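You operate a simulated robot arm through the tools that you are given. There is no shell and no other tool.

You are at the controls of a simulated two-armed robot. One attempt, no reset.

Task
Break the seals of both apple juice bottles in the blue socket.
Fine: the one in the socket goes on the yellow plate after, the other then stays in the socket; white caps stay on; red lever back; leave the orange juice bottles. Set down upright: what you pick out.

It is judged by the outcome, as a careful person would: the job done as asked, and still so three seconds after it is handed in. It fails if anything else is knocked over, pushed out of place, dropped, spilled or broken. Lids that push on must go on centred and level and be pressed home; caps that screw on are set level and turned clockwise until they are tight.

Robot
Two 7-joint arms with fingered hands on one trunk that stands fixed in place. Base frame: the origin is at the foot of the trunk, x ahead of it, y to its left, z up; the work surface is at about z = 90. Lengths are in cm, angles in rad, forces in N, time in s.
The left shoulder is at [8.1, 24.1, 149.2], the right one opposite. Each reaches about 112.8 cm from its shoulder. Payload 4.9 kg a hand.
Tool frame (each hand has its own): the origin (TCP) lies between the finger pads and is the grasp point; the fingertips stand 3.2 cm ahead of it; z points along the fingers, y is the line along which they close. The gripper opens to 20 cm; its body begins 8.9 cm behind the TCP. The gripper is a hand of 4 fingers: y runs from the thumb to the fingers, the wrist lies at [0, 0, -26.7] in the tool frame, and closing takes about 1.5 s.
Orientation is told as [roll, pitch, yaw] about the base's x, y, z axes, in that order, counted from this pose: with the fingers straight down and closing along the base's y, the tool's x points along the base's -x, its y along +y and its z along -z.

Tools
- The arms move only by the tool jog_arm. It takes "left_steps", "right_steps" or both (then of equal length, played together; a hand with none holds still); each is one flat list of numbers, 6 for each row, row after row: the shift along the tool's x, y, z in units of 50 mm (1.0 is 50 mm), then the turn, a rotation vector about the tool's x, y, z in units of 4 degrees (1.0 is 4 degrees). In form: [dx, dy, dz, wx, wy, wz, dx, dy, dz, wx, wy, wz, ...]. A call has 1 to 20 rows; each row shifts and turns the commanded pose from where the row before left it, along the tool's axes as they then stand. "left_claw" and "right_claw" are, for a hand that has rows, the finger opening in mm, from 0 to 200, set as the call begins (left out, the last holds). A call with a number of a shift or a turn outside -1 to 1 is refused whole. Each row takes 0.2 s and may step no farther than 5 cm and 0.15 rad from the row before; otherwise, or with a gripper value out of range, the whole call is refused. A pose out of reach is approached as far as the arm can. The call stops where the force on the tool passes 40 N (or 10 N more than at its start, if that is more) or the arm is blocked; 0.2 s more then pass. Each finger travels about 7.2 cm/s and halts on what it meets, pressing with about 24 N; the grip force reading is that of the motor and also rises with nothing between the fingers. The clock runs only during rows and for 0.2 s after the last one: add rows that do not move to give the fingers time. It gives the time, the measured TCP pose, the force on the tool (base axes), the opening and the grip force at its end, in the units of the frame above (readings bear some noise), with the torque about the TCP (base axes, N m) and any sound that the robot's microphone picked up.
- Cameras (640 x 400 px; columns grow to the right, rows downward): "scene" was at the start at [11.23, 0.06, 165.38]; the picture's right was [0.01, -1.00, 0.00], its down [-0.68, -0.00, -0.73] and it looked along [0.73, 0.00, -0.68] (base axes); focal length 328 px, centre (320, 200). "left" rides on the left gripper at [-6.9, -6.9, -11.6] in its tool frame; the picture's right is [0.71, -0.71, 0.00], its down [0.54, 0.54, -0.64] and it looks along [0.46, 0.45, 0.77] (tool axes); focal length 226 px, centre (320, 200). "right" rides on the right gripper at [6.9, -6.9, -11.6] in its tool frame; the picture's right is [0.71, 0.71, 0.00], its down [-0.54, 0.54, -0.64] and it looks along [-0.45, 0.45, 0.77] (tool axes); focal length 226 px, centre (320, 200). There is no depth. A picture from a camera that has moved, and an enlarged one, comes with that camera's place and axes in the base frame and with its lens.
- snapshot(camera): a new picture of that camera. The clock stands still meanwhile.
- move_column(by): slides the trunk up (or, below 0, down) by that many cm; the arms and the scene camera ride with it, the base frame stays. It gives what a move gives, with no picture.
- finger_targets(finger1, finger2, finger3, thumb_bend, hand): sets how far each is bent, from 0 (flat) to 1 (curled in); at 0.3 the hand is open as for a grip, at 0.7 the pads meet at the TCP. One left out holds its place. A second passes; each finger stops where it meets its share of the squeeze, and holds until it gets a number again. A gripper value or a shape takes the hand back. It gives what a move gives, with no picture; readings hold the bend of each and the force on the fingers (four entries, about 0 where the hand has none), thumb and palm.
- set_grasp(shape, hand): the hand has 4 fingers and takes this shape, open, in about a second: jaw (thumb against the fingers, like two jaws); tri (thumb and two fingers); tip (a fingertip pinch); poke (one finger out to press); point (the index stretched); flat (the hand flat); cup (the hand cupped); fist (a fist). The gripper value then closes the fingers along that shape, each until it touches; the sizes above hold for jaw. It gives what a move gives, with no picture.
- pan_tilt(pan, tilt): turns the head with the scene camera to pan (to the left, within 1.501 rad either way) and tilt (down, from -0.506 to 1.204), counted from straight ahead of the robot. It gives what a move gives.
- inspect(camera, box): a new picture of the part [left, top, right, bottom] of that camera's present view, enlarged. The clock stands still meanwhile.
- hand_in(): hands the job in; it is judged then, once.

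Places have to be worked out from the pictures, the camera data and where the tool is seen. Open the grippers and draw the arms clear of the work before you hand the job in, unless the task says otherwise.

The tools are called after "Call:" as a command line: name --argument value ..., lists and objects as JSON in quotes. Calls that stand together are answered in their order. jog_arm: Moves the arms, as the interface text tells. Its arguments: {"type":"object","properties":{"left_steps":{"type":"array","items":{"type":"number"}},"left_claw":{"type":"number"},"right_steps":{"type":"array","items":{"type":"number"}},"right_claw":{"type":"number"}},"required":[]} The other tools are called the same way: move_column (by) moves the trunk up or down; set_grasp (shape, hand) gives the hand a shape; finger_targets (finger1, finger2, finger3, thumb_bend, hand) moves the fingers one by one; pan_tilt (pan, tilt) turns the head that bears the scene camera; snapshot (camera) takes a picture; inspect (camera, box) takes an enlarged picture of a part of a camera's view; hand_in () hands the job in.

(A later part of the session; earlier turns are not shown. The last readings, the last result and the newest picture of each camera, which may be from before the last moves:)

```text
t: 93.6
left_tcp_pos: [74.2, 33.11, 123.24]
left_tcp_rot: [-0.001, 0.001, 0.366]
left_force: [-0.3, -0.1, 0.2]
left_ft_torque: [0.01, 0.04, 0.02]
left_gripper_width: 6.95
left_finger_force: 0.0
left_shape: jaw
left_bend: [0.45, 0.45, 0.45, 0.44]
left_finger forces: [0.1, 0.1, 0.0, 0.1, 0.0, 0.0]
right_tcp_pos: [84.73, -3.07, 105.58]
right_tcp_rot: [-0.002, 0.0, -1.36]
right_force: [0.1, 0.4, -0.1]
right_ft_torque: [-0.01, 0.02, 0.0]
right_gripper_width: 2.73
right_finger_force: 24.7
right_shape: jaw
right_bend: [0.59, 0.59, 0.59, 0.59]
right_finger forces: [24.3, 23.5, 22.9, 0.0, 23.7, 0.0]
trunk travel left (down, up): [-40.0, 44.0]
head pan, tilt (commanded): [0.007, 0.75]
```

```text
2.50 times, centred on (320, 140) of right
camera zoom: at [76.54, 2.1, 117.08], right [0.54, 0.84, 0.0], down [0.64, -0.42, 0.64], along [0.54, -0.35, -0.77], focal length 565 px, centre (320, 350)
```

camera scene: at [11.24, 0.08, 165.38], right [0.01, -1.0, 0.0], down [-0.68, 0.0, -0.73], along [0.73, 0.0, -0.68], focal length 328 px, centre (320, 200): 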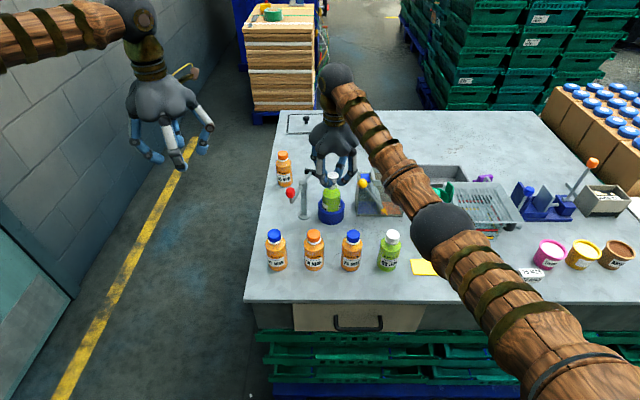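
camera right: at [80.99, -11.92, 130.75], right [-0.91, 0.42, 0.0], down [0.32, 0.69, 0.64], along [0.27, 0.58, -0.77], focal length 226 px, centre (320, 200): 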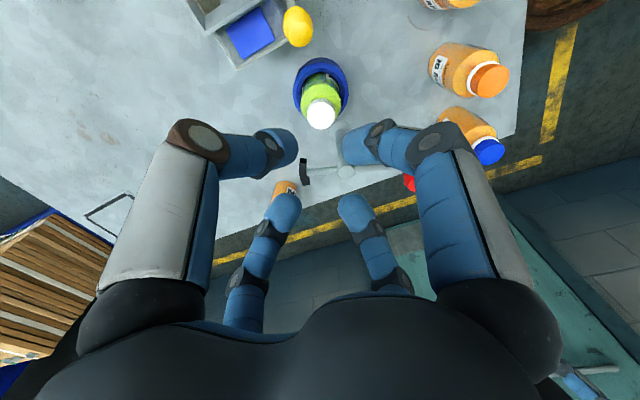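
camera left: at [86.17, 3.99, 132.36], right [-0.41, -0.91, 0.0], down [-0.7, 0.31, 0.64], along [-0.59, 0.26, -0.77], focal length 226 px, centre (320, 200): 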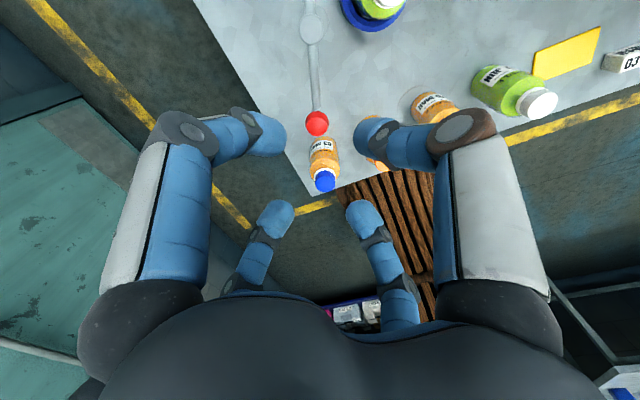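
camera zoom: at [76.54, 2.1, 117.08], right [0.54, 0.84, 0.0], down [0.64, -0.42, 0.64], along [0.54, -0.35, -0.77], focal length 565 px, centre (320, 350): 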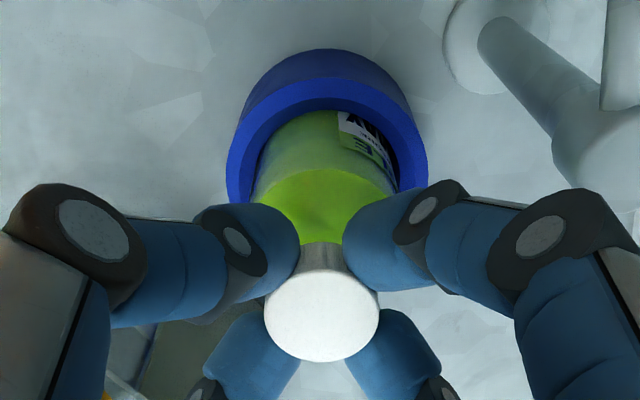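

Neither pressing nor turning has fixed it so far. I'll make one more thorough attempt: lift it clear, wind the hand back to about +82°, then reseat it and turn nearly 190° clockwise in one grip.

Call:
jog_arm --right_steps '[0, 0, -0.18, 0, 0, 0, 0, 0, -0.18, 0, 0, 0, 0, 0, 0, 0, 0, -1, 0, 0, 0, 0, 0, -1, 0, 0, 0, 0, 0, -1, 0, 0, 0, 0, 0, -1, 0, 0, 0, 0, 0, -1, 0, 0, 0, 0, 0, -1, 0, 0, 0, 0, 0, -1, 0, 0, 0, 0, 0, -1, 0, 0, 0, 0, 0, -1, 0, 0, 0, 0, 0, -1, 0, 0, 0, 0, 0, -1, 0, 0, 0, 0, 0, -1, 0, 0, 0, 0, 0, -1, 0, 0, 0, 0, 0, -1, 0, 0, 0, 0, 0, -1, 0, 0, 0, 0, 0, -1, 0, 0, 0, 0, 0, -1, 0, 0, 0, 0, 0, -1]'

Call:
jog_arm --right_steps '[0, 0, 0, 0, 0, -1, 0, 0, 0, 0, 0, -1, 0, 0, 0, 0, 0, -1, 0, 0, 0, 0, 0, -1, 0, 0, 0, 0, 0, -1, 0, 0, 0, 0, 0, -1, 0, 0, 0, 0, 0, -1, 0, 0, 0, 0, 0, -1, 0, 0, 0, 0, 0, -1, 0, 0, 0, 0, 0, -1, 0, 0, 0, 0, 0, -1, 0, 0, 0, 0, 0, -1, 0, 0, 0, 0, 0, -1, 0, 0, 0, 0, 0, -1, 0, 0, 0, 0, 0, -1, 0, 0, 0, 0, 0, -1, 0, 0, 0, 0, 0, -1, 0, 0, 0, 0, 0, -1, 0, 0, 0, 0, 0, -1, 0, 0, 0, 0, 0, -1]'

Call:
inspect --camera "scene" --box '[310, 160, 360, 215]'

Call:
inspect --camera "right" --box '[250, 60, 390, 220]'

```text
t: 97.8
left_tcp_pos: [74.31, 33.03, 123.2]
left_tcp_rot: [-0.001, 0.0, 0.366]
left_force: [-0.3, 0.2, 0.0]
left_ft_torque: [-0.03, -0.03, 0.0]
left_gripper_width: 6.96
left_finger_force: 0.0
left_shape: jaw
left_bend: [0.45, 0.45, 0.45, 0.44]
left_finger forces: [0.0, 0.0, 0.1, 0.0, 0.0, 0.0]
right_tcp_pos: [84.77, -3.18, 107.15]
right_tcp_rot: [0.0, 0.0, -0.104]
right_force: [-0.7, 0.8, 0.1]
right_ft_torque: [-0.01, -0.02, 0.01]
right_gripper_width: 2.7
right_finger_force: 24.4
right_shape: jaw
right_bend: [0.59, 0.59, 0.59, 0.59]
right_finger forces: [24.1, 23.3, 23.0, 0.0, 23.5, 0.0]
trunk travel left (down, up): [-40.0, 44.0]
head pan, tilt (commanded): [0.007, 0.75]
```

```text
t: 102.0
left_tcp_pos: [74.26, 33.11, 123.23]
left_tcp_rot: [0.0, 0.0, 0.366]
left_force: [0.4, 0.3, 0.8]
left_ft_torque: [0.0, -0.01, -0.04]
left_gripper_width: 6.96
left_finger_force: 0.1
left_shape: jaw
left_bend: [0.45, 0.45, 0.45, 0.44]
left_finger forces: [0.0, 0.0, 0.0, 0.1, 0.0, 0.0]
right_tcp_pos: [84.87, -3.26, 107.2]
right_tcp_rot: [0.001, 0.0, 1.294]
right_force: [0.6, 0.2, -0.7]
right_ft_torque: [0.0, -0.03, 0.0]
right_gripper_width: 2.73
right_finger_force: 23.6
right_shape: jaw
right_bend: [0.59, 0.59, 0.59, 0.59]
right_finger forces: [24.2, 23.3, 22.7, 0.0, 23.4, 0.0]
trunk travel left (down, up): [-40.0, 44.0]
head pan, tilt (commanded): [0.007, 0.75]
```

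```text
7.27 times, centred on (335, 188) of scene
camera zoom: at [11.23, 0.08, 165.38], right [0.01, -1.0, 0.0], down [-0.68, 0.0, -0.73], along [0.73, 0.0, -0.68], focal length 2387 px, centre (211, 291)
```

zoom: 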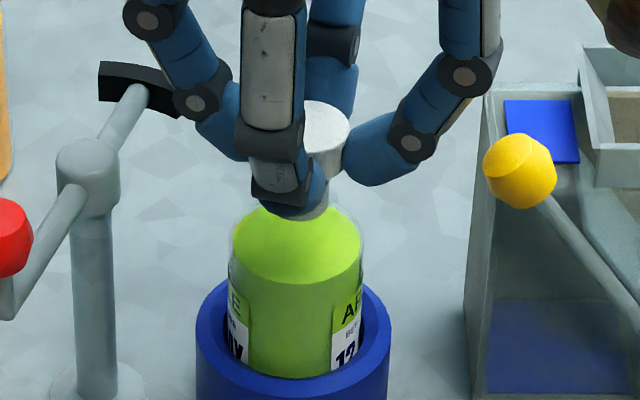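

```text
2.50 times, centred on (320, 140) of right
camera zoom: at [89.58, -11.84, 118.86], right [-0.87, -0.49, 0.0], down [-0.37, 0.67, 0.64], along [-0.31, 0.56, -0.77], focal length 565 px, centre (320, 350)
```

zoom: 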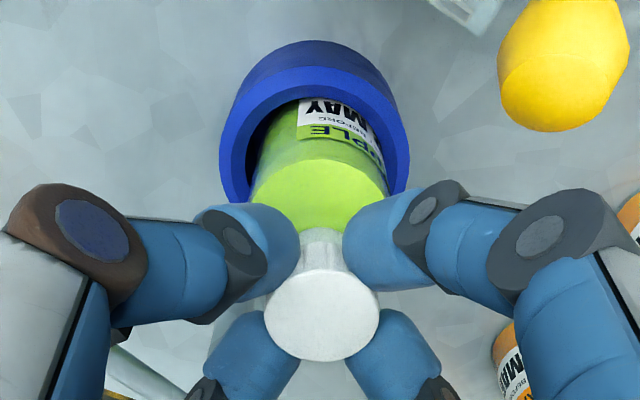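

The hand is wound back to +74° with the cap held level above the neck. I'll lower it gently until light contact.

Call:
jog_arm --right_steps '[0, 0, 0.1, 0, 0, 0, 0, 0, 0.1, 0, 0, 0, 0, 0, 0.1, 0, 0, 0, 0, 0, 0.1, 0, 0, 0, 0, 0, 0.04, 0, 0, 0, 0, 0, 0.01, 0, 0, 0]'

Call:
inspect --camera "scene" --box '[315, 165, 355, 215]'

```text
t: 103.4
left_tcp_pos: [74.33, 33.04, 123.16]
left_tcp_rot: [0.001, -0.001, 0.368]
left_force: [0.5, 1.1, -0.4]
left_ft_torque: [-0.03, -0.04, -0.02]
left_gripper_width: 6.98
left_finger_force: 0.1
left_shape: jaw
left_bend: [0.45, 0.45, 0.45, 0.44]
left_finger forces: [0.0, 0.0, 0.0, 0.0, 0.0, 0.1]
right_tcp_pos: [84.79, -3.28, 105.06]
right_tcp_rot: [-0.001, 0.001, 1.291]
right_force: [0.3, -0.5, 0.8]
right_ft_torque: [-0.02, -0.01, 0.02]
right_gripper_width: 2.71
right_finger_force: 24.0
right_shape: jaw
right_bend: [0.59, 0.59, 0.59, 0.59]
right_finger forces: [24.1, 23.4, 22.9, 0.1, 23.5, 0.0]
trunk travel left (down, up): [-40.0, 44.0]
head pan, tilt (commanded): [0.007, 0.75]
```

```text
8.00 times, centred on (335, 190) of scene
camera zoom: at [11.23, 0.08, 165.38], right [0.01, -1.0, 0.0], down [-0.68, 0.0, -0.73], along [0.73, 0.0, -0.68], focal length 2626 px, centre (200, 280)
```

zoom: 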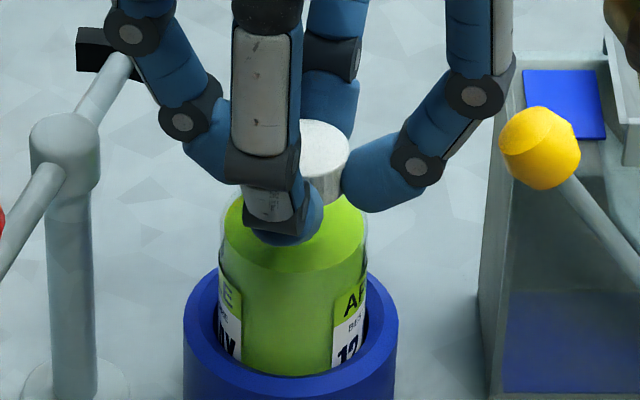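

Near contact. I'll ease down another 1.5 mm for light seating force and turn clockwise 72°.

Call:
jog_arm --right_steps '[0, 0, 0.02, 0, 0, 0, 0, 0, 0.015, 0, 0, 0, 0, 0, 0, 0, 0, 1, 0, 0, 0, 0, 0, 1, 0, 0, 0, 0, 0, 1, 0, 0, 0, 0, 0, 1, 0, 0, 0, 0, 0, 1, 0, 0, 0, 0, 0, 1, 0, 0, 0, 0, 0, 1, 0, 0, 0, 0, 0, 1, 0, 0, 0, 0, 0, 1, 0, 0, 0, 0, 0, 1, 0, 0, 0, 0, 0, 1, 0, 0, 0, 0, 0, 1, 0, 0, 0, 0, 0, 1, 0, 0, 0, 0, 0, 1, 0, 0, 0, 0, 0, 1, 0, 0, 0, 0, 0, 1, 0, 0, 0, 0, 0, 1, 0, 0, 0, 0, 0, 1]'

Call:
inspect --camera "scene" --box '[315, 165, 355, 215]'

```text
t: 107.6
left_tcp_pos: [74.13, 33.13, 123.24]
left_tcp_rot: [0.001, -0.001, 0.368]
left_force: [-0.3, 0.1, 0.9]
left_ft_torque: [0.0, -0.02, -0.02]
left_gripper_width: 6.97
left_finger_force: 0.1
left_shape: jaw
left_bend: [0.45, 0.45, 0.45, 0.44]
left_finger forces: [0.1, 0.1, 0.0, 0.1, 0.1, 0.1]
right_tcp_pos: [84.88, -3.1, 104.9]
right_tcp_rot: [-0.001, 0.0, 0.033]
right_force: [-0.4, 0.3, 9.9]
right_ft_torque: [0.02, 0.04, 0.09]
right_gripper_width: 2.71
right_finger_force: 24.0
right_shape: jaw
right_bend: [0.59, 0.59, 0.59, 0.59]
right_finger forces: [25.8, 23.9, 22.5, 0.1, 25.0, 0.0]
trunk travel left (down, up): [-40.0, 44.0]
head pan, tilt (commanded): [0.007, 0.75]
```

```text
8.00 times, centred on (335, 190) of scene
camera zoom: at [11.08, 0.08, 165.39], right [0.01, -1.0, 0.0], down [-0.68, 0.0, -0.73], along [0.73, 0.0, -0.68], focal length 2626 px, centre (200, 280)
```

zoom: 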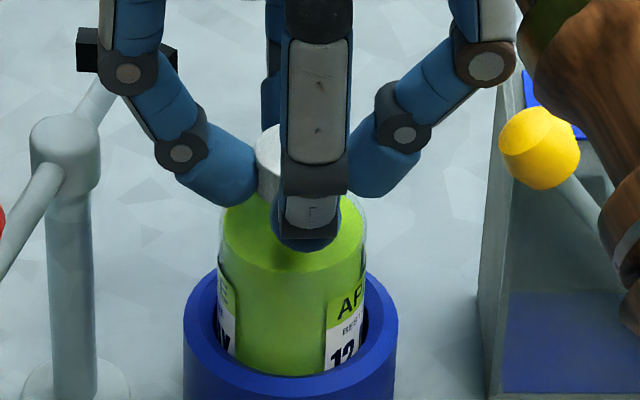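

The cap turned 72° while the bottle turned only about 8°. I'll carry on without lifting through another 100°.

Call:
jog_arm --right_steps '[0, 0, -0.004, 0, 0, 1, 0, 0, 0, 0, 0, 1, 0, 0, 0, 0, 0, 1, 0, 0, 0, 0, 0, 1, 0, 0, 0, 0, 0, 1, 0, 0, 0, 0, 0, 1, 0, 0, 0, 0, 0, 1, 0, 0, 0, 0, 0, 1, 0, 0, 0, 0, 0, 1, 0, 0, 0, 0, 0, 1, 0, 0, 0, 0, 0, 1, 0, 0, 0, 0, 0, 1, 0, 0, 0, 0, 0, 1, 0, 0, 0, 0, 0, 1, 0, 0, 0, 0, 0, 1, 0, 0, 0, 0, 0, 1, 0, 0, 0, 0, 0, 1, 0, 0, 0, 0, 0, 1, 0, 0, 0, 0, 0, 1, 0, 0, 0, 0, 0, 1]'

Call:
jog_arm --right_steps '[0, 0, 0, 0, 0, 1, 0, 0, 0, 0, 0, 1, 0, 0, 0, 0, 0, 1, 0, 0, 0, 0, 0, 1, 0, 0, 0, 0, 0, 1, 0, 0, 0, 0, 0, 1, 0, 0, 0, 0, 0, 1]'

Call:
inspect --camera "scene" --box '[315, 165, 355, 215]'

```text
t: 111.8
left_tcp_pos: [74.18, 32.89, 123.26]
left_tcp_rot: [0.001, -0.001, 0.366]
left_force: [0.1, 0.1, -0.7]
left_ft_torque: [-0.01, -0.02, -0.02]
left_gripper_width: 6.97
left_finger_force: 0.1
left_shape: jaw
left_bend: [0.45, 0.45, 0.45, 0.44]
left_finger forces: [0.0, 0.0, 0.1, 0.1, 0.1, 0.0]
right_tcp_pos: [84.89, -3.28, 104.86]
right_tcp_rot: [0.0, 0.001, -1.363]
right_force: [-0.5, 0.1, 6.0]
right_ft_torque: [0.04, 0.02, 0.08]
right_gripper_width: 2.7
right_finger_force: 23.8
right_shape: jaw
right_bend: [0.59, 0.59, 0.59, 0.59]
right_finger forces: [25.9, 23.5, 22.5, 0.0, 24.4, 0.0]
trunk travel left (down, up): [-40.0, 44.0]
head pan, tilt (commanded): [0.007, 0.75]
```

```text
t: 113.4
left_tcp_pos: [74.14, 33.06, 123.26]
left_tcp_rot: [0.0, 0.0, 0.369]
left_force: [0.0, 0.7, -0.1]
left_ft_torque: [0.01, -0.01, -0.01]
left_gripper_width: 6.96
left_finger_force: 0.0
left_shape: jaw
left_bend: [0.45, 0.45, 0.45, 0.44]
left_finger forces: [0.0, 0.0, 0.0, 0.1, 0.0, 0.1]
right_tcp_pos: [84.83, -3.0, 104.73]
right_tcp_rot: [0.001, 0.001, -1.852]
right_force: [-0.2, 1.6, 6.8]
right_ft_torque: [0.13, -0.03, 0.04]
right_gripper_width: 2.7
right_finger_force: 24.0
right_shape: jaw
right_bend: [0.59, 0.59, 0.59, 0.59]
right_finger forces: [26.5, 23.5, 22.1, 0.1, 24.2, 0.0]
trunk travel left (down, up): [-40.0, 44.0]
head pan, tilt (commanded): [0.007, 0.75]
```

```text
8.00 times, centred on (335, 190) of scene
camera zoom: at [11.14, 0.12, 165.38], right [0.01, -1.0, 0.0], down [-0.68, 0.0, -0.73], along [0.73, 0.0, -0.68], focal length 2626 px, centre (200, 280)
```

zoom: 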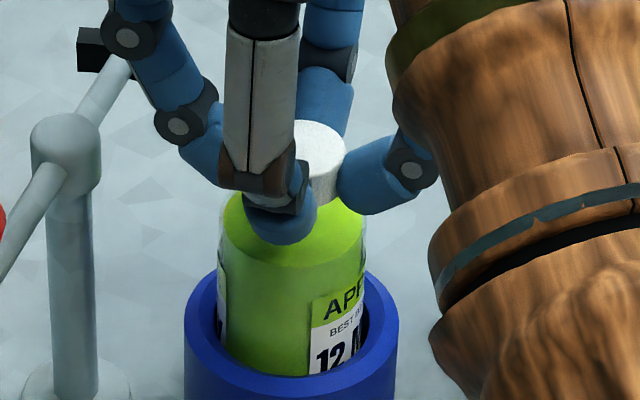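

The cap turned about 160° relative to the bottle in one grip. I'll do a small 0.5 cm lift test.

Call:
jog_arm --right_steps '[0, 0, -0.06, 0, 0, 0, 0, 0, -0.06, 0, 0, 0, 0, 0, 0, 0, 0, 0]'

Call:
inspect --camera "scene" --box '[315, 165, 355, 215]'

Call:
inspect --camera "right" --box '[250, 60, 390, 220]'

```text
t: 114.2
left_tcp_pos: [74.38, 33.07, 123.16]
left_tcp_rot: [0.0, -0.001, 0.367]
left_force: [0.1, -0.6, -0.1]
left_ft_torque: [-0.02, 0.04, -0.02]
left_gripper_width: 6.97
left_finger_force: 0.1
left_shape: jaw
left_bend: [0.45, 0.45, 0.45, 0.44]
left_finger forces: [0.0, 0.0, 0.1, 0.0, 0.0, 0.0]
right_tcp_pos: [84.75, -3.19, 105.46]
right_tcp_rot: [0.001, -0.001, -1.85]
right_force: [0.8, 0.5, -0.2]
right_ft_torque: [-0.01, 0.01, 0.01]
right_gripper_width: 2.72
right_finger_force: 24.1
right_shape: jaw
right_bend: [0.59, 0.59, 0.59, 0.59]
right_finger forces: [23.4, 22.6, 22.5, 0.1, 23.0, 0.1]
trunk travel left (down, up): [-40.0, 44.0]
head pan, tilt (commanded): [0.007, 0.75]
```

```text
8.00 times, centred on (335, 190) of scene
camera zoom: at [11.23, 0.08, 165.37], right [0.01, -1.0, 0.0], down [-0.68, 0.0, -0.73], along [0.73, 0.0, -0.68], focal length 2626 px, centre (200, 280)
```

zoom: 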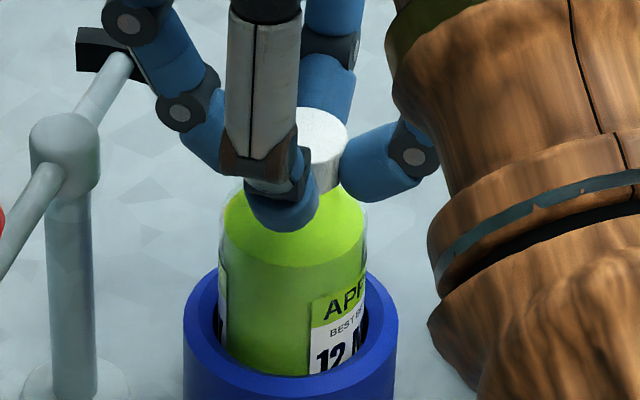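

```text
2.50 times, centred on (320, 140) of right
camera zoom: at [80.05, 5.25, 117.09], right [0.87, 0.48, 0.0], down [0.37, -0.67, 0.64], along [0.31, -0.56, -0.77], focal length 565 px, centre (320, 350)
```

zoom: 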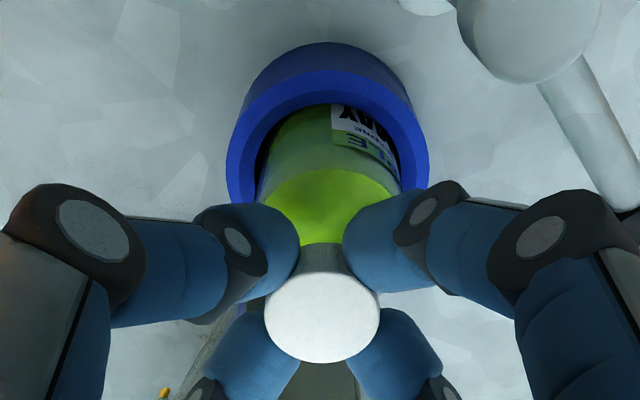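

The cap still lifts freely, so it doesn't thread here and simply rests on the neck. It has to go back centred, and the bottle must be carried by its body. I'll lower it onto its seat and press lightly, release, and rise straight up.

Call:
jog_arm --right_steps '[0, 0, 0.06, 0, 0, 0, 0, 0, 0.06, 0, 0, 0, 0, 0, 0.01, 0, 0, 0, 0, 0, 0.01, 0, 0, 0]'

Call:
jog_arm --right_steps '[0, 0, 0, 0, 0, 0, 0, 0, 0, 0, 0, 0, 0, 0, 0, 0, 0, 0, 0, 0, 0, 0, 0, 0, 0, 0, 0, 0, 0, 0, 0, 0, -0.2, 0, 0, 0, 0, 0, -0.4, 0, 0, 0, 0, 0, -0.6, 0, 0, 0, 0, 0, -0.6, 0, 0, 0, 0, 0, -0.8, 0, 0, 0]' --right_claw 60

Call:
inspect --camera "scene" --box '[315, 165, 355, 215]'

Call:
inspect --camera "right" --box '[270, 30, 370, 140]'

```text
t: 115.2
left_tcp_pos: [74.26, 33.05, 123.32]
left_tcp_rot: [0.001, 0.0, 0.367]
left_force: [-0.9, 0.4, 0.9]
left_ft_torque: [0.01, 0.01, 0.0]
left_gripper_width: 6.97
left_finger_force: 0.1
left_shape: jaw
left_bend: [0.45, 0.45, 0.45, 0.44]
left_finger forces: [0.0, 0.0, 0.0, 0.0, 0.1, 0.0]
right_tcp_pos: [84.82, -3.17, 104.92]
right_tcp_rot: [0.002, -0.002, -1.85]
right_force: [0.5, -0.3, 5.9]
right_ft_torque: [0.03, -0.02, 0.0]
right_gripper_width: 2.72
right_finger_force: 23.7
right_shape: jaw
right_bend: [0.59, 0.59, 0.59, 0.59]
right_finger forces: [24.1, 23.2, 23.1, 0.0, 23.4, 0.1]
trunk travel left (down, up): [-40.0, 44.0]
head pan, tilt (commanded): [0.007, 0.75]
```

```text
t: 117.4
left_tcp_pos: [74.28, 33.2, 123.22]
left_tcp_rot: [-0.001, 0.001, 0.367]
left_force: [-0.4, 0.0, 0.6]
left_ft_torque: [-0.04, -0.01, -0.03]
left_gripper_width: 6.96
left_finger_force: 0.0
left_shape: jaw
left_bend: [0.45, 0.45, 0.45, 0.44]
left_finger forces: [0.0, 0.1, 0.0, 0.0, 0.0, 0.0]
right_tcp_pos: [84.67, -2.68, 117.97]
right_tcp_rot: [-0.001, 0.0, -1.849]
right_force: [0.9, -0.5, -0.4]
right_ft_torque: [0.01, -0.02, -0.02]
right_gripper_width: 5.96
right_finger_force: 0.0
right_shape: jaw
right_bend: [0.48, 0.48, 0.48, 0.47]
right_finger forces: [0.1, 0.1, 0.0, 0.0, 0.0, 0.1]
trunk travel left (down, up): [-40.0, 44.0]
head pan, tilt (commanded): [0.007, 0.75]
```

```text
8.00 times, centred on (335, 190) of scene
camera zoom: at [11.07, 0.21, 165.38], right [0.01, -1.0, 0.0], down [-0.68, -0.01, -0.73], along [0.73, 0.0, -0.68], focal length 2626 px, centre (200, 280)
```

zoom: 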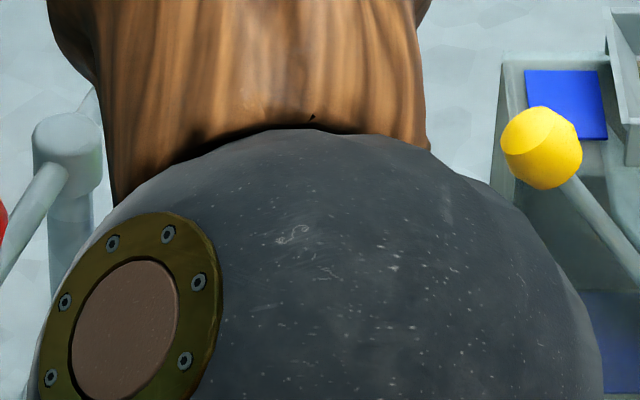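

```text
3.64 times, centred on (320, 85) of right
camera zoom: at [79.89, 5.81, 129.54], right [0.87, 0.49, 0.0], down [0.37, -0.67, 0.64], along [0.31, -0.56, -0.77], focal length 822 px, centre (320, 618)
```

zoom: 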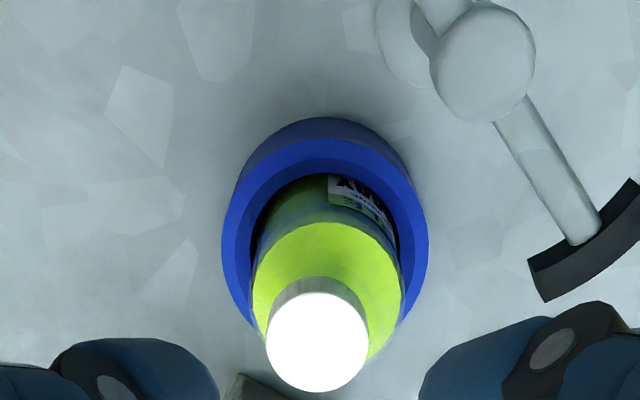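

The elbow blocks the scene view at this yaw. I'll rise a little, turn the wrist back towards 0°, and then look at the cap from several angles.

Call:
jog_arm --right_steps '[0, 0, -0.3, 0, 0, -1, 0, 0, -0.3, 0, 0, -1, 0, 0, -0.3, 0, 0, -1, 0, 0, 0, 0, 0, -1, 0, 0, 0, 0, 0, -1, 0, 0, 0, 0, 0, -1, 0, 0, 0, 0, 0, -1, 0, 0, 0, 0, 0, -1, 0, 0, 0, 0, 0, -1, 0, 0, 0, 0, 0, -1, 0, 0, 0, 0, 0, -1, 0, 0, 0, 0, 0, -1, 0, 0, 0, 0, 0, -1, 0, 0, 0, 0, 0, -1, 0, 0, 0, 0, 0, -1, 0, 0, 0, 0, 0, -1, 0, 0, 0, 0, 0, -1, 0, 0, 0, 0, 0, -1, 0, 0, 0, 0, 0, -1, 0, 0, 0, 0, 0, -1]'

Call:
jog_arm --right_steps '[0, 0, 0, 0, 0, -1, 0, 0, 0, 0, 0, -1, 0, 0, 0, 0, 0, -1, 0, 0, 0, 0, 0, -1, 0, 0, 0, 0, 0, -1, 0, 0, 0, 0, 0, -1, 0, -0.4, 0, 0, 0, 0, 0, -0.6, 0, 0, 0, 0, 0, -0.6, 0, 0, 0, 0, 0, -0.4, 0, 0, 0, 0]'

Call:
snapshot --camera "scene"

Call:
inspect --camera "scene" --box '[318, 175, 346, 210]'

Call:
snapshot --camera "right"

```text
t: 121.6
left_tcp_pos: [74.25, 33.0, 123.24]
left_tcp_rot: [0.0, -0.001, 0.365]
left_force: [0.4, 0.2, 0.2]
left_ft_torque: [0.03, 0.04, 0.02]
left_gripper_width: 6.97
left_finger_force: 0.1
left_shape: jaw
left_bend: [0.45, 0.45, 0.45, 0.44]
left_finger forces: [0.1, 0.0, 0.0, 0.0, 0.0, 0.0]
right_tcp_pos: [84.79, -3.14, 122.29]
right_tcp_rot: [-0.001, -0.001, -0.452]
right_force: [-0.1, -0.3, -0.6]
right_ft_torque: [-0.01, 0.02, 0.01]
right_gripper_width: 5.97
right_finger_force: 0.0
right_shape: jaw
right_bend: [0.48, 0.48, 0.48, 0.47]
right_finger forces: [0.1, 0.0, 0.0, 0.0, 0.0, 0.1]
trunk travel left (down, up): [-40.0, 44.0]
head pan, tilt (commanded): [0.007, 0.75]
```

```text
t: 123.8
left_tcp_pos: [74.28, 33.1, 123.35]
left_tcp_rot: [-0.001, 0.0, 0.366]
left_force: [-0.7, -0.4, -0.6]
left_ft_torque: [-0.01, -0.01, 0.0]
left_gripper_width: 7.0
left_finger_force: 0.1
left_shape: jaw
left_bend: [0.45, 0.45, 0.45, 0.44]
left_finger forces: [0.1, 0.1, 0.1, 0.0, 0.0, 0.0]
right_tcp_pos: [84.61, -13.31, 122.24]
right_tcp_rot: [0.0, -0.001, -0.034]
right_force: [0.5, -0.5, -0.1]
right_ft_torque: [-0.02, 0.02, 0.02]
right_gripper_width: 6.0
right_finger_force: 0.0
right_shape: jaw
right_bend: [0.48, 0.48, 0.48, 0.47]
right_finger forces: [0.0, 0.0, 0.0, 0.0, 0.0, 0.0]
trunk travel left (down, up): [-40.0, 44.0]
head pan, tilt (commanded): [0.007, 0.75]
```

```text
taken
camera scene: at [11.24, 0.01, 165.38], right [0.01, -1.0, 0.0], down [-0.68, 0.0, -0.73], along [0.73, 0.01, -0.68], focal length 328 px, centre (320, 200)
```

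scene: 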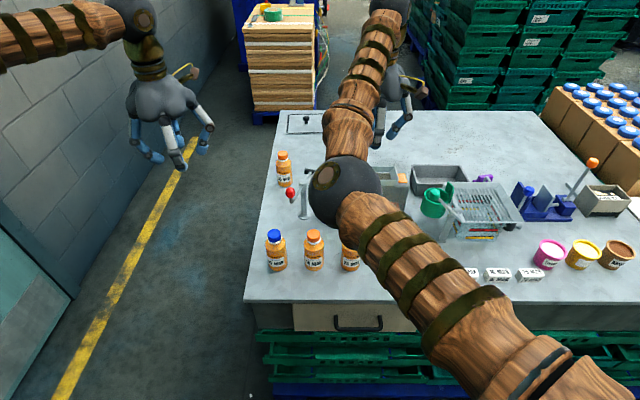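

```text
11.43 times, centred on (332, 192) of scene
camera zoom: at [11.24, 0.01, 165.38], right [0.01, -1.0, 0.0], down [-0.68, 0.0, -0.73], along [0.73, 0.01, -0.68], focal length 3752 px, centre (183, 286)
```

zoom: 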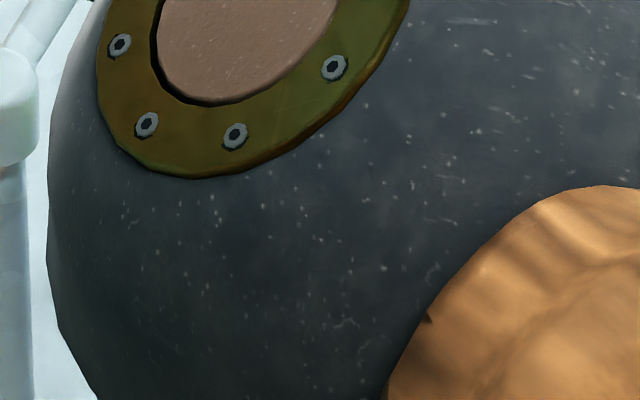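

```text
taken
camera right: at [77.47, -20.07, 133.89], right [-0.68, 0.73, 0.0], down [0.56, 0.52, 0.64], along [0.47, 0.44, -0.77], focal length 226 px, centre (320, 200)
```

right: 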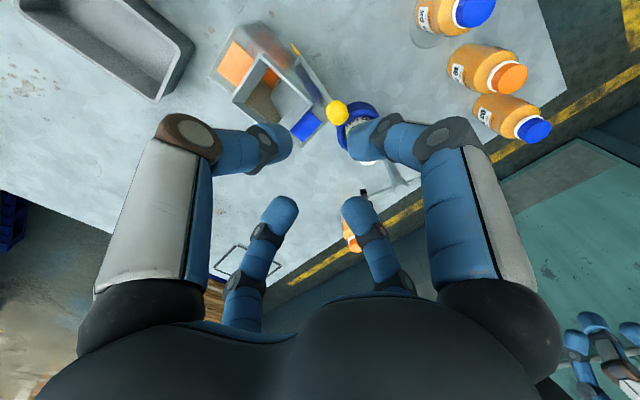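

The elbow is in the way of the scene camera. I'll draw the right hand back to the right so the view opens up.

Call:
jog_arm --right_steps '[0.4, -0.6, -0.1, 0, 0, 0, 0.4, -0.6, -0.1, 0, 0, 0, 0.4, -0.6, -0.1, 0, 0, 0, 0.4, -0.6, -0.1, 0, 0, 0, 0.4, -0.6, -0.1, 0, 0, 0, 0.4, -0.6, -0.1, 0, 0, 0, 0, 0, 0, 0, 0, -1, 0, 0, 0, 0, 0, -1, 0, 0, 0, 0, 0, -1, 0, 0, 0, 0, 0, -1, 0, 0, 0, 0, 0, -1, 0, 0, 0, 0, 0, -1]'

Call:
snapshot --camera "scene"

Call:
inspect --camera "scene" --box '[318, 175, 346, 210]'

Call:
snapshot --camera "right"

```text
t: 126.4
left_tcp_pos: [74.31, 33.06, 123.19]
left_tcp_rot: [0.002, 0.0, 0.368]
left_force: [-0.4, -0.1, -0.7]
left_ft_torque: [0.01, -0.02, -0.03]
left_gripper_width: 7.0
left_finger_force: 0.1
left_shape: jaw
left_bend: [0.45, 0.45, 0.45, 0.44]
left_finger forces: [0.1, 0.1, 0.0, 0.0, 0.1, 0.0]
right_tcp_pos: [71.87, -30.91, 125.14]
right_tcp_rot: [0.0, 0.001, 0.383]
right_force: [-0.3, 0.8, 0.0]
right_ft_torque: [-0.01, 0.0, 0.01]
right_gripper_width: 6.02
right_finger_force: 0.1
right_shape: jaw
right_bend: [0.48, 0.48, 0.48, 0.47]
right_finger forces: [0.1, 0.1, 0.0, 0.0, 0.1, 0.0]
trunk travel left (down, up): [-40.0, 44.0]
head pan, tilt (commanded): [0.007, 0.75]
```

```text
taken
camera scene: at [11.22, 0.06, 165.38], right [0.01, -1.0, 0.0], down [-0.68, 0.0, -0.73], along [0.73, 0.0, -0.68], focal length 328 px, centre (320, 200)
```

scene: 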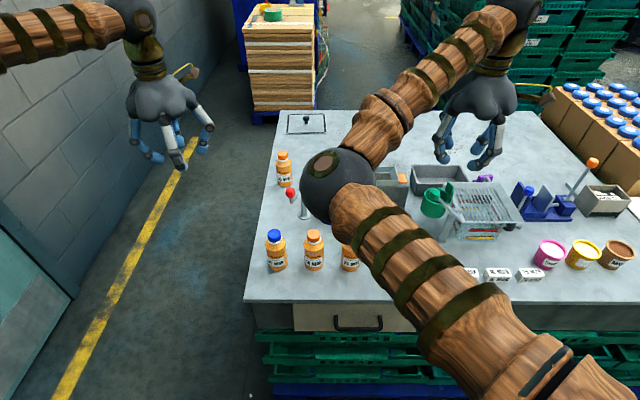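

```text
11.43 times, centred on (332, 192) of scene
camera zoom: at [11.22, 0.06, 165.38], right [0.01, -1.0, 0.0], down [-0.68, 0.0, -0.73], along [0.73, 0.0, -0.68], focal length 3752 px, centre (183, 286)
```

zoom: 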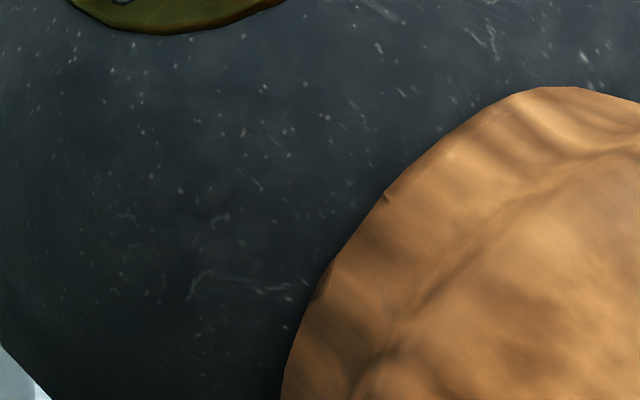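

```text
taken
camera right: at [68.03, -39.82, 136.93], right [-0.92, 0.39, 0.0], down [0.3, 0.71, 0.64], along [0.25, 0.59, -0.77], focal length 226 px, centre (320, 200)
```

right: 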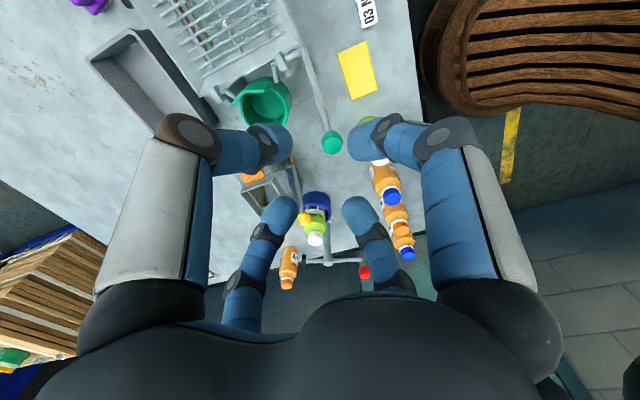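

The elbow has swung inward and blocks the camera. A positive yaw earlier kept it outboard, so I'll turn the right wrist further counter-clockwise to try to bring it back out.

Call:
jog_arm --right_steps '[0, 0, 0, 0, 0, -1, 0, 0, 0, 0, 0, -1, 0, 0, 0, 0, 0, -1, 0, 0, 0, 0, 0, -1, 0, 0, 0, 0, 0, -1, 0, 0, 0, 0, 0, -1, 0, 0, 0, 0, 0, -1, 0, 0, 0, 0, 0, -1, 0, 0, 0, 0, 0, -1, 0, 0, 0, 0, 0, -1, 0, 0, 0, 0, 0, -1, 0, 0, 0, 0, 0, -1, 0, 0, 0, 0, 0, -1, 0, 0, 0, 0, 0, -1, 0, 0, 0, 0, 0, -1, 0, 0, 0, 0, 0, -1]'

Call:
snapshot --camera "scene"

```text
t: 129.8
left_tcp_pos: [74.37, 33.06, 123.3]
left_tcp_rot: [0.0, -0.002, 0.367]
left_force: [0.9, -0.2, -0.8]
left_ft_torque: [0.0, -0.02, -0.03]
left_gripper_width: 6.97
left_finger_force: 0.1
left_shape: jaw
left_bend: [0.45, 0.45, 0.45, 0.44]
left_finger forces: [0.0, 0.0, 0.0, 0.0, 0.0, 0.0]
right_tcp_pos: [71.98, -27.73, 123.76]
right_tcp_rot: [0.001, 0.0, 0.522]
right_force: [0.1, -0.8, -1.1]
right_ft_torque: [0.07, -0.03, 0.01]
right_gripper_width: 5.99
right_finger_force: 0.1
right_shape: jaw
right_bend: [0.48, 0.48, 0.48, 0.47]
right_finger forces: [0.1, 0.1, 0.1, 0.0, 0.1, 0.0]
right hand out of reach, approached as far as the arm can: row 2, 3, 4, 5, 6, 7, 8, 9, 10, 11, 12, 13, 14, 15, 16
trunk travel left (down, up): [-40.0, 44.0]
head pan, tilt (commanded): [0.007, 0.75]
```

```text
taken
camera scene: at [11.23, 0.08, 165.38], right [0.01, -1.0, 0.0], down [-0.68, 0.0, -0.73], along [0.73, 0.0, -0.68], focal length 328 px, centre (320, 200)
```

scene: 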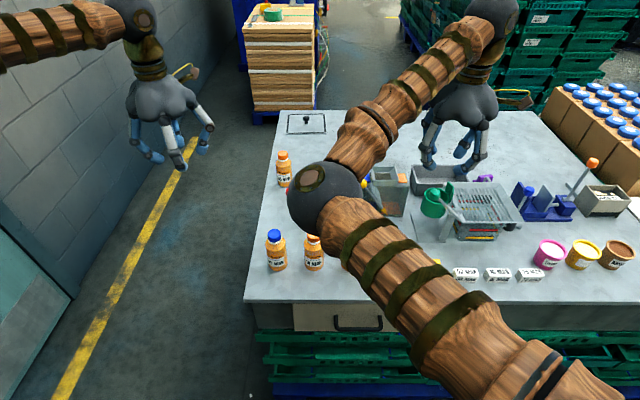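

That branch hit a joint limit, so I'll undo that rotation. Then I'll retract the right hand outward to the right and see whether the elbow follows.

Call:
jog_arm --right_steps '[0, 0, 0, 0, 0, 1, 0, 0, 0, 0, 0, 1, 0, 0, 0, 0, 0, 1, 0, 0, 0, 0, 0, 1, 0, 0, 0, 0, 0, 1, 0, 0, 0, 0, 0, 1, 0, 0, 0, 0, 0, 1, 0, 0, 0, 0, 0, 1, 0, 0, 0, 0, 0, 1, 0, 0, 0, 0, 0, 1, 0, 0, 0, 0, 0, 1, 0, 0, 0, 0, 0, 1, 0, 0, 0, 0, 0, 1, 0, 0, 0, 0, 0, 1, 0, 0, 0, 0, 0, 1, 0, 0, 0, 0, 0, 1]'

Call:
jog_arm --right_steps '[0.2, -0.9, -0.1, 0, 0, 0, 0.2, -0.9, -0.1, 0, 0, 0, 0.2, -0.9, -0.1, 0, 0, 0, 0.2, -0.9, -0.1, 0, 0, 0, 0.2, -0.9, -0.1, 0, 0, 0, 0.2, -0.9, 0, 0, 0, 0]'

Call:
snapshot --camera "scene"

```text
t: 133.2
left_tcp_pos: [74.24, 33.07, 123.26]
left_tcp_rot: [0.001, 0.0, 0.366]
left_force: [-0.2, 0.6, -0.8]
left_ft_torque: [-0.02, -0.02, 0.01]
left_gripper_width: 6.96
left_finger_force: 0.1
left_shape: jaw
left_bend: [0.45, 0.45, 0.45, 0.44]
left_finger forces: [0.1, 0.0, 0.1, 0.0, 0.0, 0.0]
right_tcp_pos: [71.89, -27.74, 123.72]
right_tcp_rot: [0.0, 0.002, -0.598]
right_force: [-0.4, 0.5, 0.4]
right_ft_torque: [0.02, -0.01, -0.01]
right_gripper_width: 5.97
right_finger_force: 0.1
right_shape: jaw
right_bend: [0.48, 0.48, 0.48, 0.47]
right_finger forces: [0.0, 0.0, 0.1, 0.0, 0.0, 0.1]
trunk travel left (down, up): [-40.0, 44.0]
head pan, tilt (commanded): [0.007, 0.75]
```

```text
t: 134.6
left_tcp_pos: [74.33, 32.88, 123.39]
left_tcp_rot: [0.002, 0.0, 0.367]
left_force: [-0.5, -0.3, -0.4]
left_ft_torque: [0.02, 0.01, -0.04]
left_gripper_width: 6.94
left_finger_force: 0.1
left_shape: jaw
left_bend: [0.45, 0.45, 0.45, 0.44]
left_finger forces: [0.0, 0.1, 0.1, 0.0, 0.0, 0.0]
right_tcp_pos: [51.99, -47.06, 126.04]
right_tcp_rot: [-0.001, 0.002, -0.593]
right_force: [-0.9, -0.3, 0.2]
right_ft_torque: [0.04, -0.01, -0.01]
right_gripper_width: 6.0
right_finger_force: 0.0
right_shape: jaw
right_bend: [0.48, 0.48, 0.48, 0.47]
right_finger forces: [0.0, 0.0, 0.1, 0.0, 0.1, 0.0]
trunk travel left (down, up): [-40.0, 44.0]
head pan, tilt (commanded): [0.007, 0.75]
```

```text
taken
camera scene: at [11.2, -0.13, 165.38], right [0.01, -1.0, 0.0], down [-0.68, 0.0, -0.73], along [0.73, 0.01, -0.68], focal length 328 px, centre (320, 200)
```

scene: 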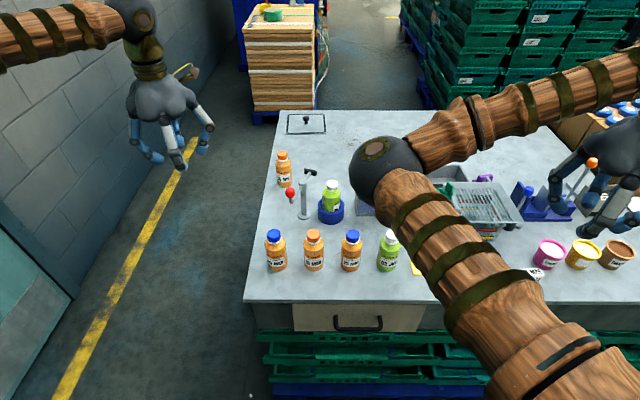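

The view to the socket is open now. I'll inspect the cap.

Call:
inspect --camera "scene" --box '[316, 175, 346, 228]'

Call:
inspect --camera "scene" --box '[322, 176, 342, 200]'

```text
7.55 times, centred on (331, 202) of scene
camera zoom: at [11.2, -0.13, 165.38], right [0.01, -1.0, 0.0], down [-0.68, 0.0, -0.73], along [0.73, 0.01, -0.68], focal length 2477 px, centre (237, 189)
```

zoom: 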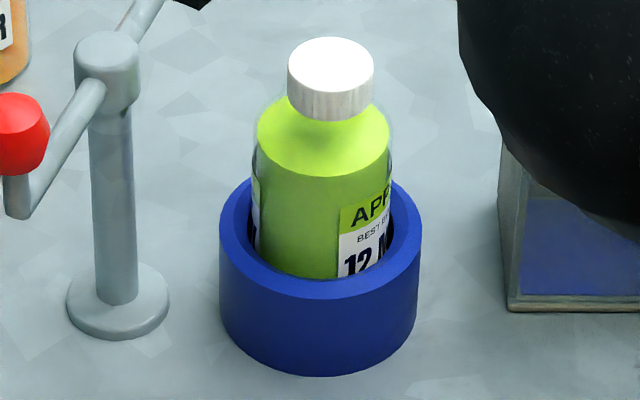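

```text
16.00 times, centred on (332, 188) of scene
camera zoom: at [11.2, -0.13, 165.38], right [0.01, -1.0, 0.0], down [-0.68, 0.0, -0.73], along [0.73, 0.01, -0.68], focal length 5252 px, centre (128, 392)
```

zoom: 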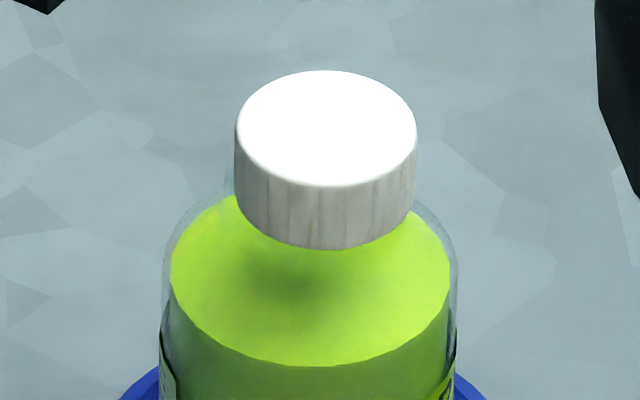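

The cap is on and level, only about 2 mm off-centre. I'll recentre it once the bottle has been moved. Next I need a hand shape that can grip the bottle body within the crowded socket, so I'll look at the other shapes with the free left hand.

Call:
set_grasp --hand "left" --shape "tip"

Call:
inspect --camera "scene" --box '[90, 50, 240, 200]'

Call:
snapshot --camera "left"

Call:
set_grasp --hand "left" --shape "tri"

Call:
inspect --camera "scene" --box '[90, 50, 240, 200]'

Call:
snapshot --camera "left"

```text
t: 135.5
left_tcp_pos: [74.26, 33.1, 123.15]
left_tcp_rot: [0.0, -0.001, 0.365]
left_force: [0.8, -0.1, -0.4]
left_ft_torque: [-0.03, 0.01, -0.03]
left_gripper_width: 19.99
left_finger_force: 0.1
left_shape: tip
left_bend: [0.16, 0.3, 0.16, 0.3]
left_finger forces: [0.0, 0.0, 0.0, 0.1, 0.0, 0.0]
right_tcp_pos: [52.05, -46.72, 126.07]
right_tcp_rot: [0.0, 0.0, -0.595]
right_force: [0.6, 0.1, -0.5]
right_ft_torque: [-0.01, 0.0, -0.04]
right_gripper_width: 5.98
right_finger_force: 0.0
right_shape: jaw
right_bend: [0.48, 0.48, 0.48, 0.47]
right_finger forces: [0.0, 0.0, 0.1, 0.0, 0.0, 0.0]
trunk travel left (down, up): [-40.0, 44.0]
head pan, tilt (commanded): [0.007, 0.75]
```

```text
2.67 times, centred on (165, 125) of scene
camera zoom: at [11.24, 0.12, 165.38], right [0.01, -1.0, 0.0], down [-0.68, 0.0, -0.73], along [0.73, 0.0, -0.68], focal length 875 px, centre (733, 400)
```

zoom: 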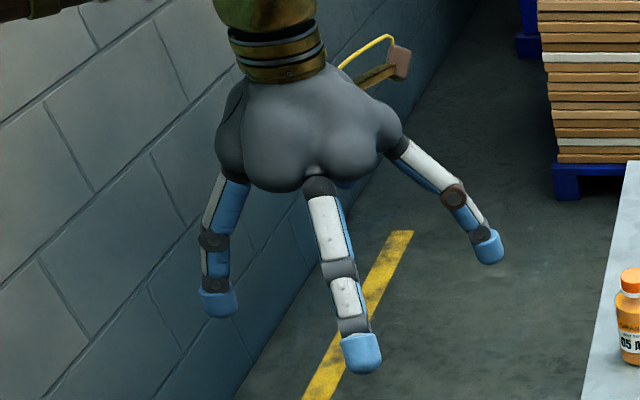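

```text
taken
camera left: at [83.33, 29.07, 134.82], right [-0.41, -0.91, 0.0], down [-0.7, 0.31, 0.64], along [-0.59, 0.26, -0.77], focal length 226 px, centre (320, 200)
```

left: 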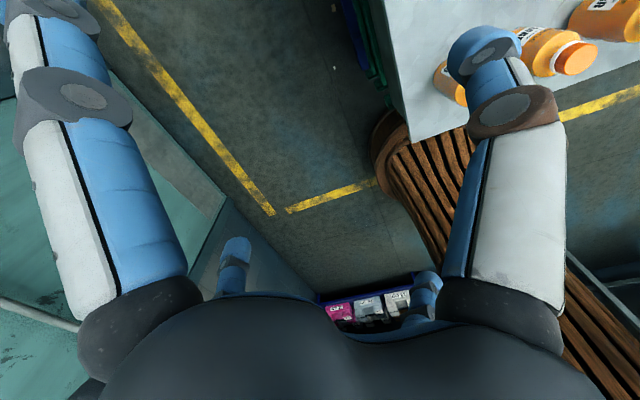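

```text
t: 136.4
left_tcp_pos: [74.29, 33.01, 123.24]
left_tcp_rot: [0.0, 0.0, 0.367]
left_force: [-0.2, 0.3, -0.2]
left_ft_torque: [0.0, -0.02, 0.01]
left_gripper_width: 20.01
left_finger_force: 0.1
left_shape: tri
left_bend: [0.3, 0.3, 0.3, 0.3]
left_finger forces: [0.0, 0.0, 0.0, 0.0, 0.0, 0.0]
right_tcp_pos: [52.06, -46.79, 126.02]
right_tcp_rot: [0.0, -0.001, -0.593]
right_force: [-0.2, 0.6, 0.0]
right_ft_torque: [0.03, 0.0, 0.02]
right_gripper_width: 5.97
right_finger_force: 0.0
right_shape: jaw
right_bend: [0.48, 0.48, 0.48, 0.47]
right_finger forces: [0.0, 0.0, 0.1, 0.1, 0.0, 0.1]
trunk travel left (down, up): [-40.0, 44.0]
head pan, tilt (commanded): [0.007, 0.75]
```

```text
2.67 times, centred on (165, 125) of scene
camera zoom: at [11.22, 0.06, 165.38], right [0.01, -1.0, 0.0], down [-0.68, 0.0, -0.73], along [0.73, 0.0, -0.68], focal length 875 px, centre (733, 400)
```

zoom: 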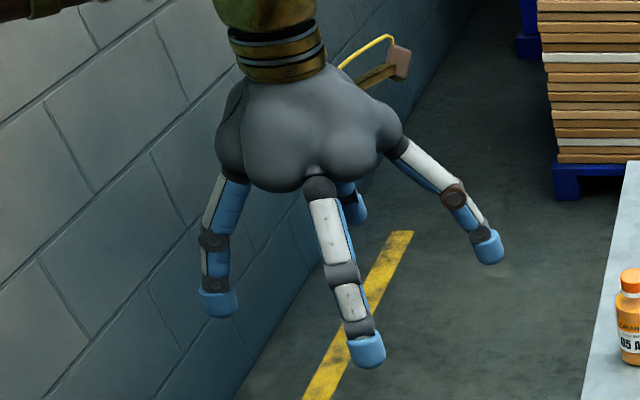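

```text
taken
camera left: at [83.31, 29.02, 134.84], right [-0.41, -0.91, 0.0], down [-0.7, 0.31, 0.64], along [-0.59, 0.26, -0.77], focal length 226 px, centre (320, 200)
```

left: 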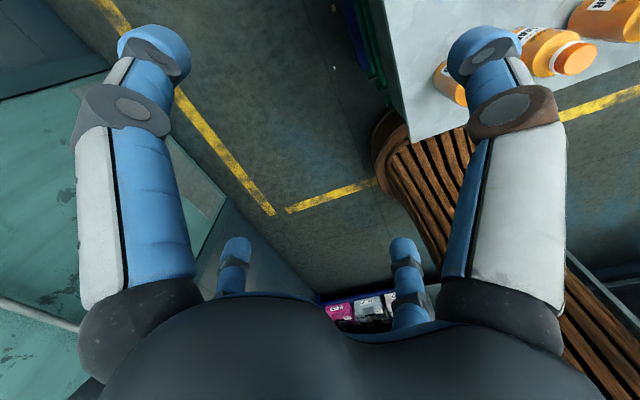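

The tip shape opposes the thumb and finger 2 along the tool's y and splays fingers 1 and 3. I'll set fingers 1 and 3 fully flat and see where they lie.

Call:
finger_targets --hand "left" --finger1 0 --finger2 0.48 --finger3 0 --thumb_bend 0.47

Call:
inspect --camera "scene" --box '[90, 50, 240, 200]'

Call:
snapshot --camera "left"

```text
t: 137.4
left_tcp_pos: [74.34, 33.03, 123.12]
left_tcp_rot: [-0.001, 0.001, 0.365]
left_force: [0.5, 0.0, 0.2]
left_ft_torque: [-0.02, 0.0, 0.02]
left_gripper_width: 14.28
left_finger_force: 0.1
left_shape: fingers
left_bend: [0.01, 0.48, 0.01, 0.47]
left_finger forces: [0.0, 0.0, 0.1, 0.0, 0.1, 0.0]
right_tcp_pos: [52.07, -46.81, 125.96]
right_tcp_rot: [0.0, 0.0, -0.596]
right_force: [-0.4, -0.2, -0.1]
right_ft_torque: [-0.01, 0.01, -0.03]
right_gripper_width: 5.98
right_finger_force: 0.0
right_shape: jaw
right_bend: [0.48, 0.48, 0.48, 0.47]
right_finger forces: [0.1, 0.0, 0.1, 0.0, 0.0, 0.0]
trunk travel left (down, up): [-40.0, 44.0]
head pan, tilt (commanded): [0.007, 0.75]
```

```text
2.67 times, centred on (165, 125) of scene
camera zoom: at [11.23, 0.07, 165.38], right [0.01, -1.0, 0.0], down [-0.68, 0.0, -0.73], along [0.73, 0.0, -0.68], focal length 875 px, centre (733, 400)
```

zoom: 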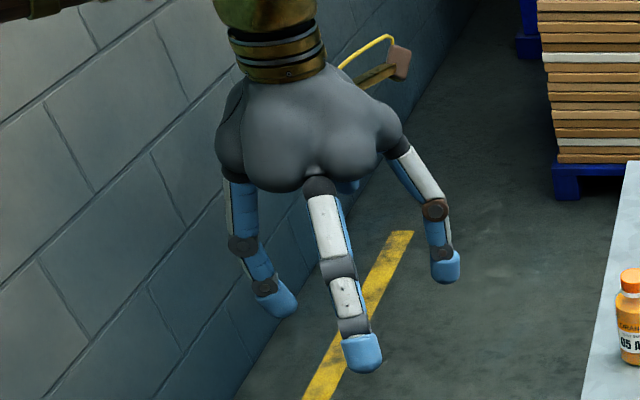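

```text
taken
camera left: at [83.32, 29.03, 134.83], right [-0.41, -0.91, 0.0], down [-0.7, 0.31, 0.64], along [-0.59, 0.26, -0.77], focal length 226 px, centre (320, 200)
```

left: 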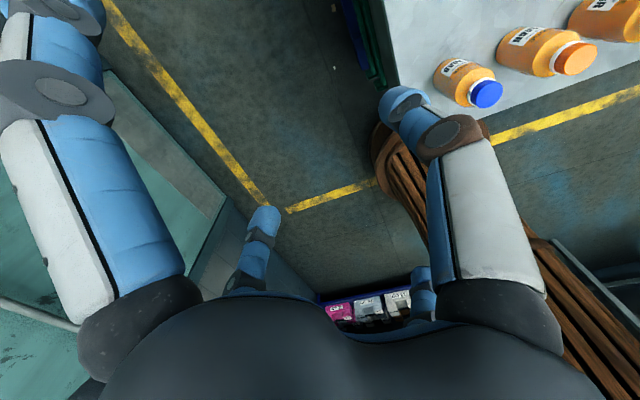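

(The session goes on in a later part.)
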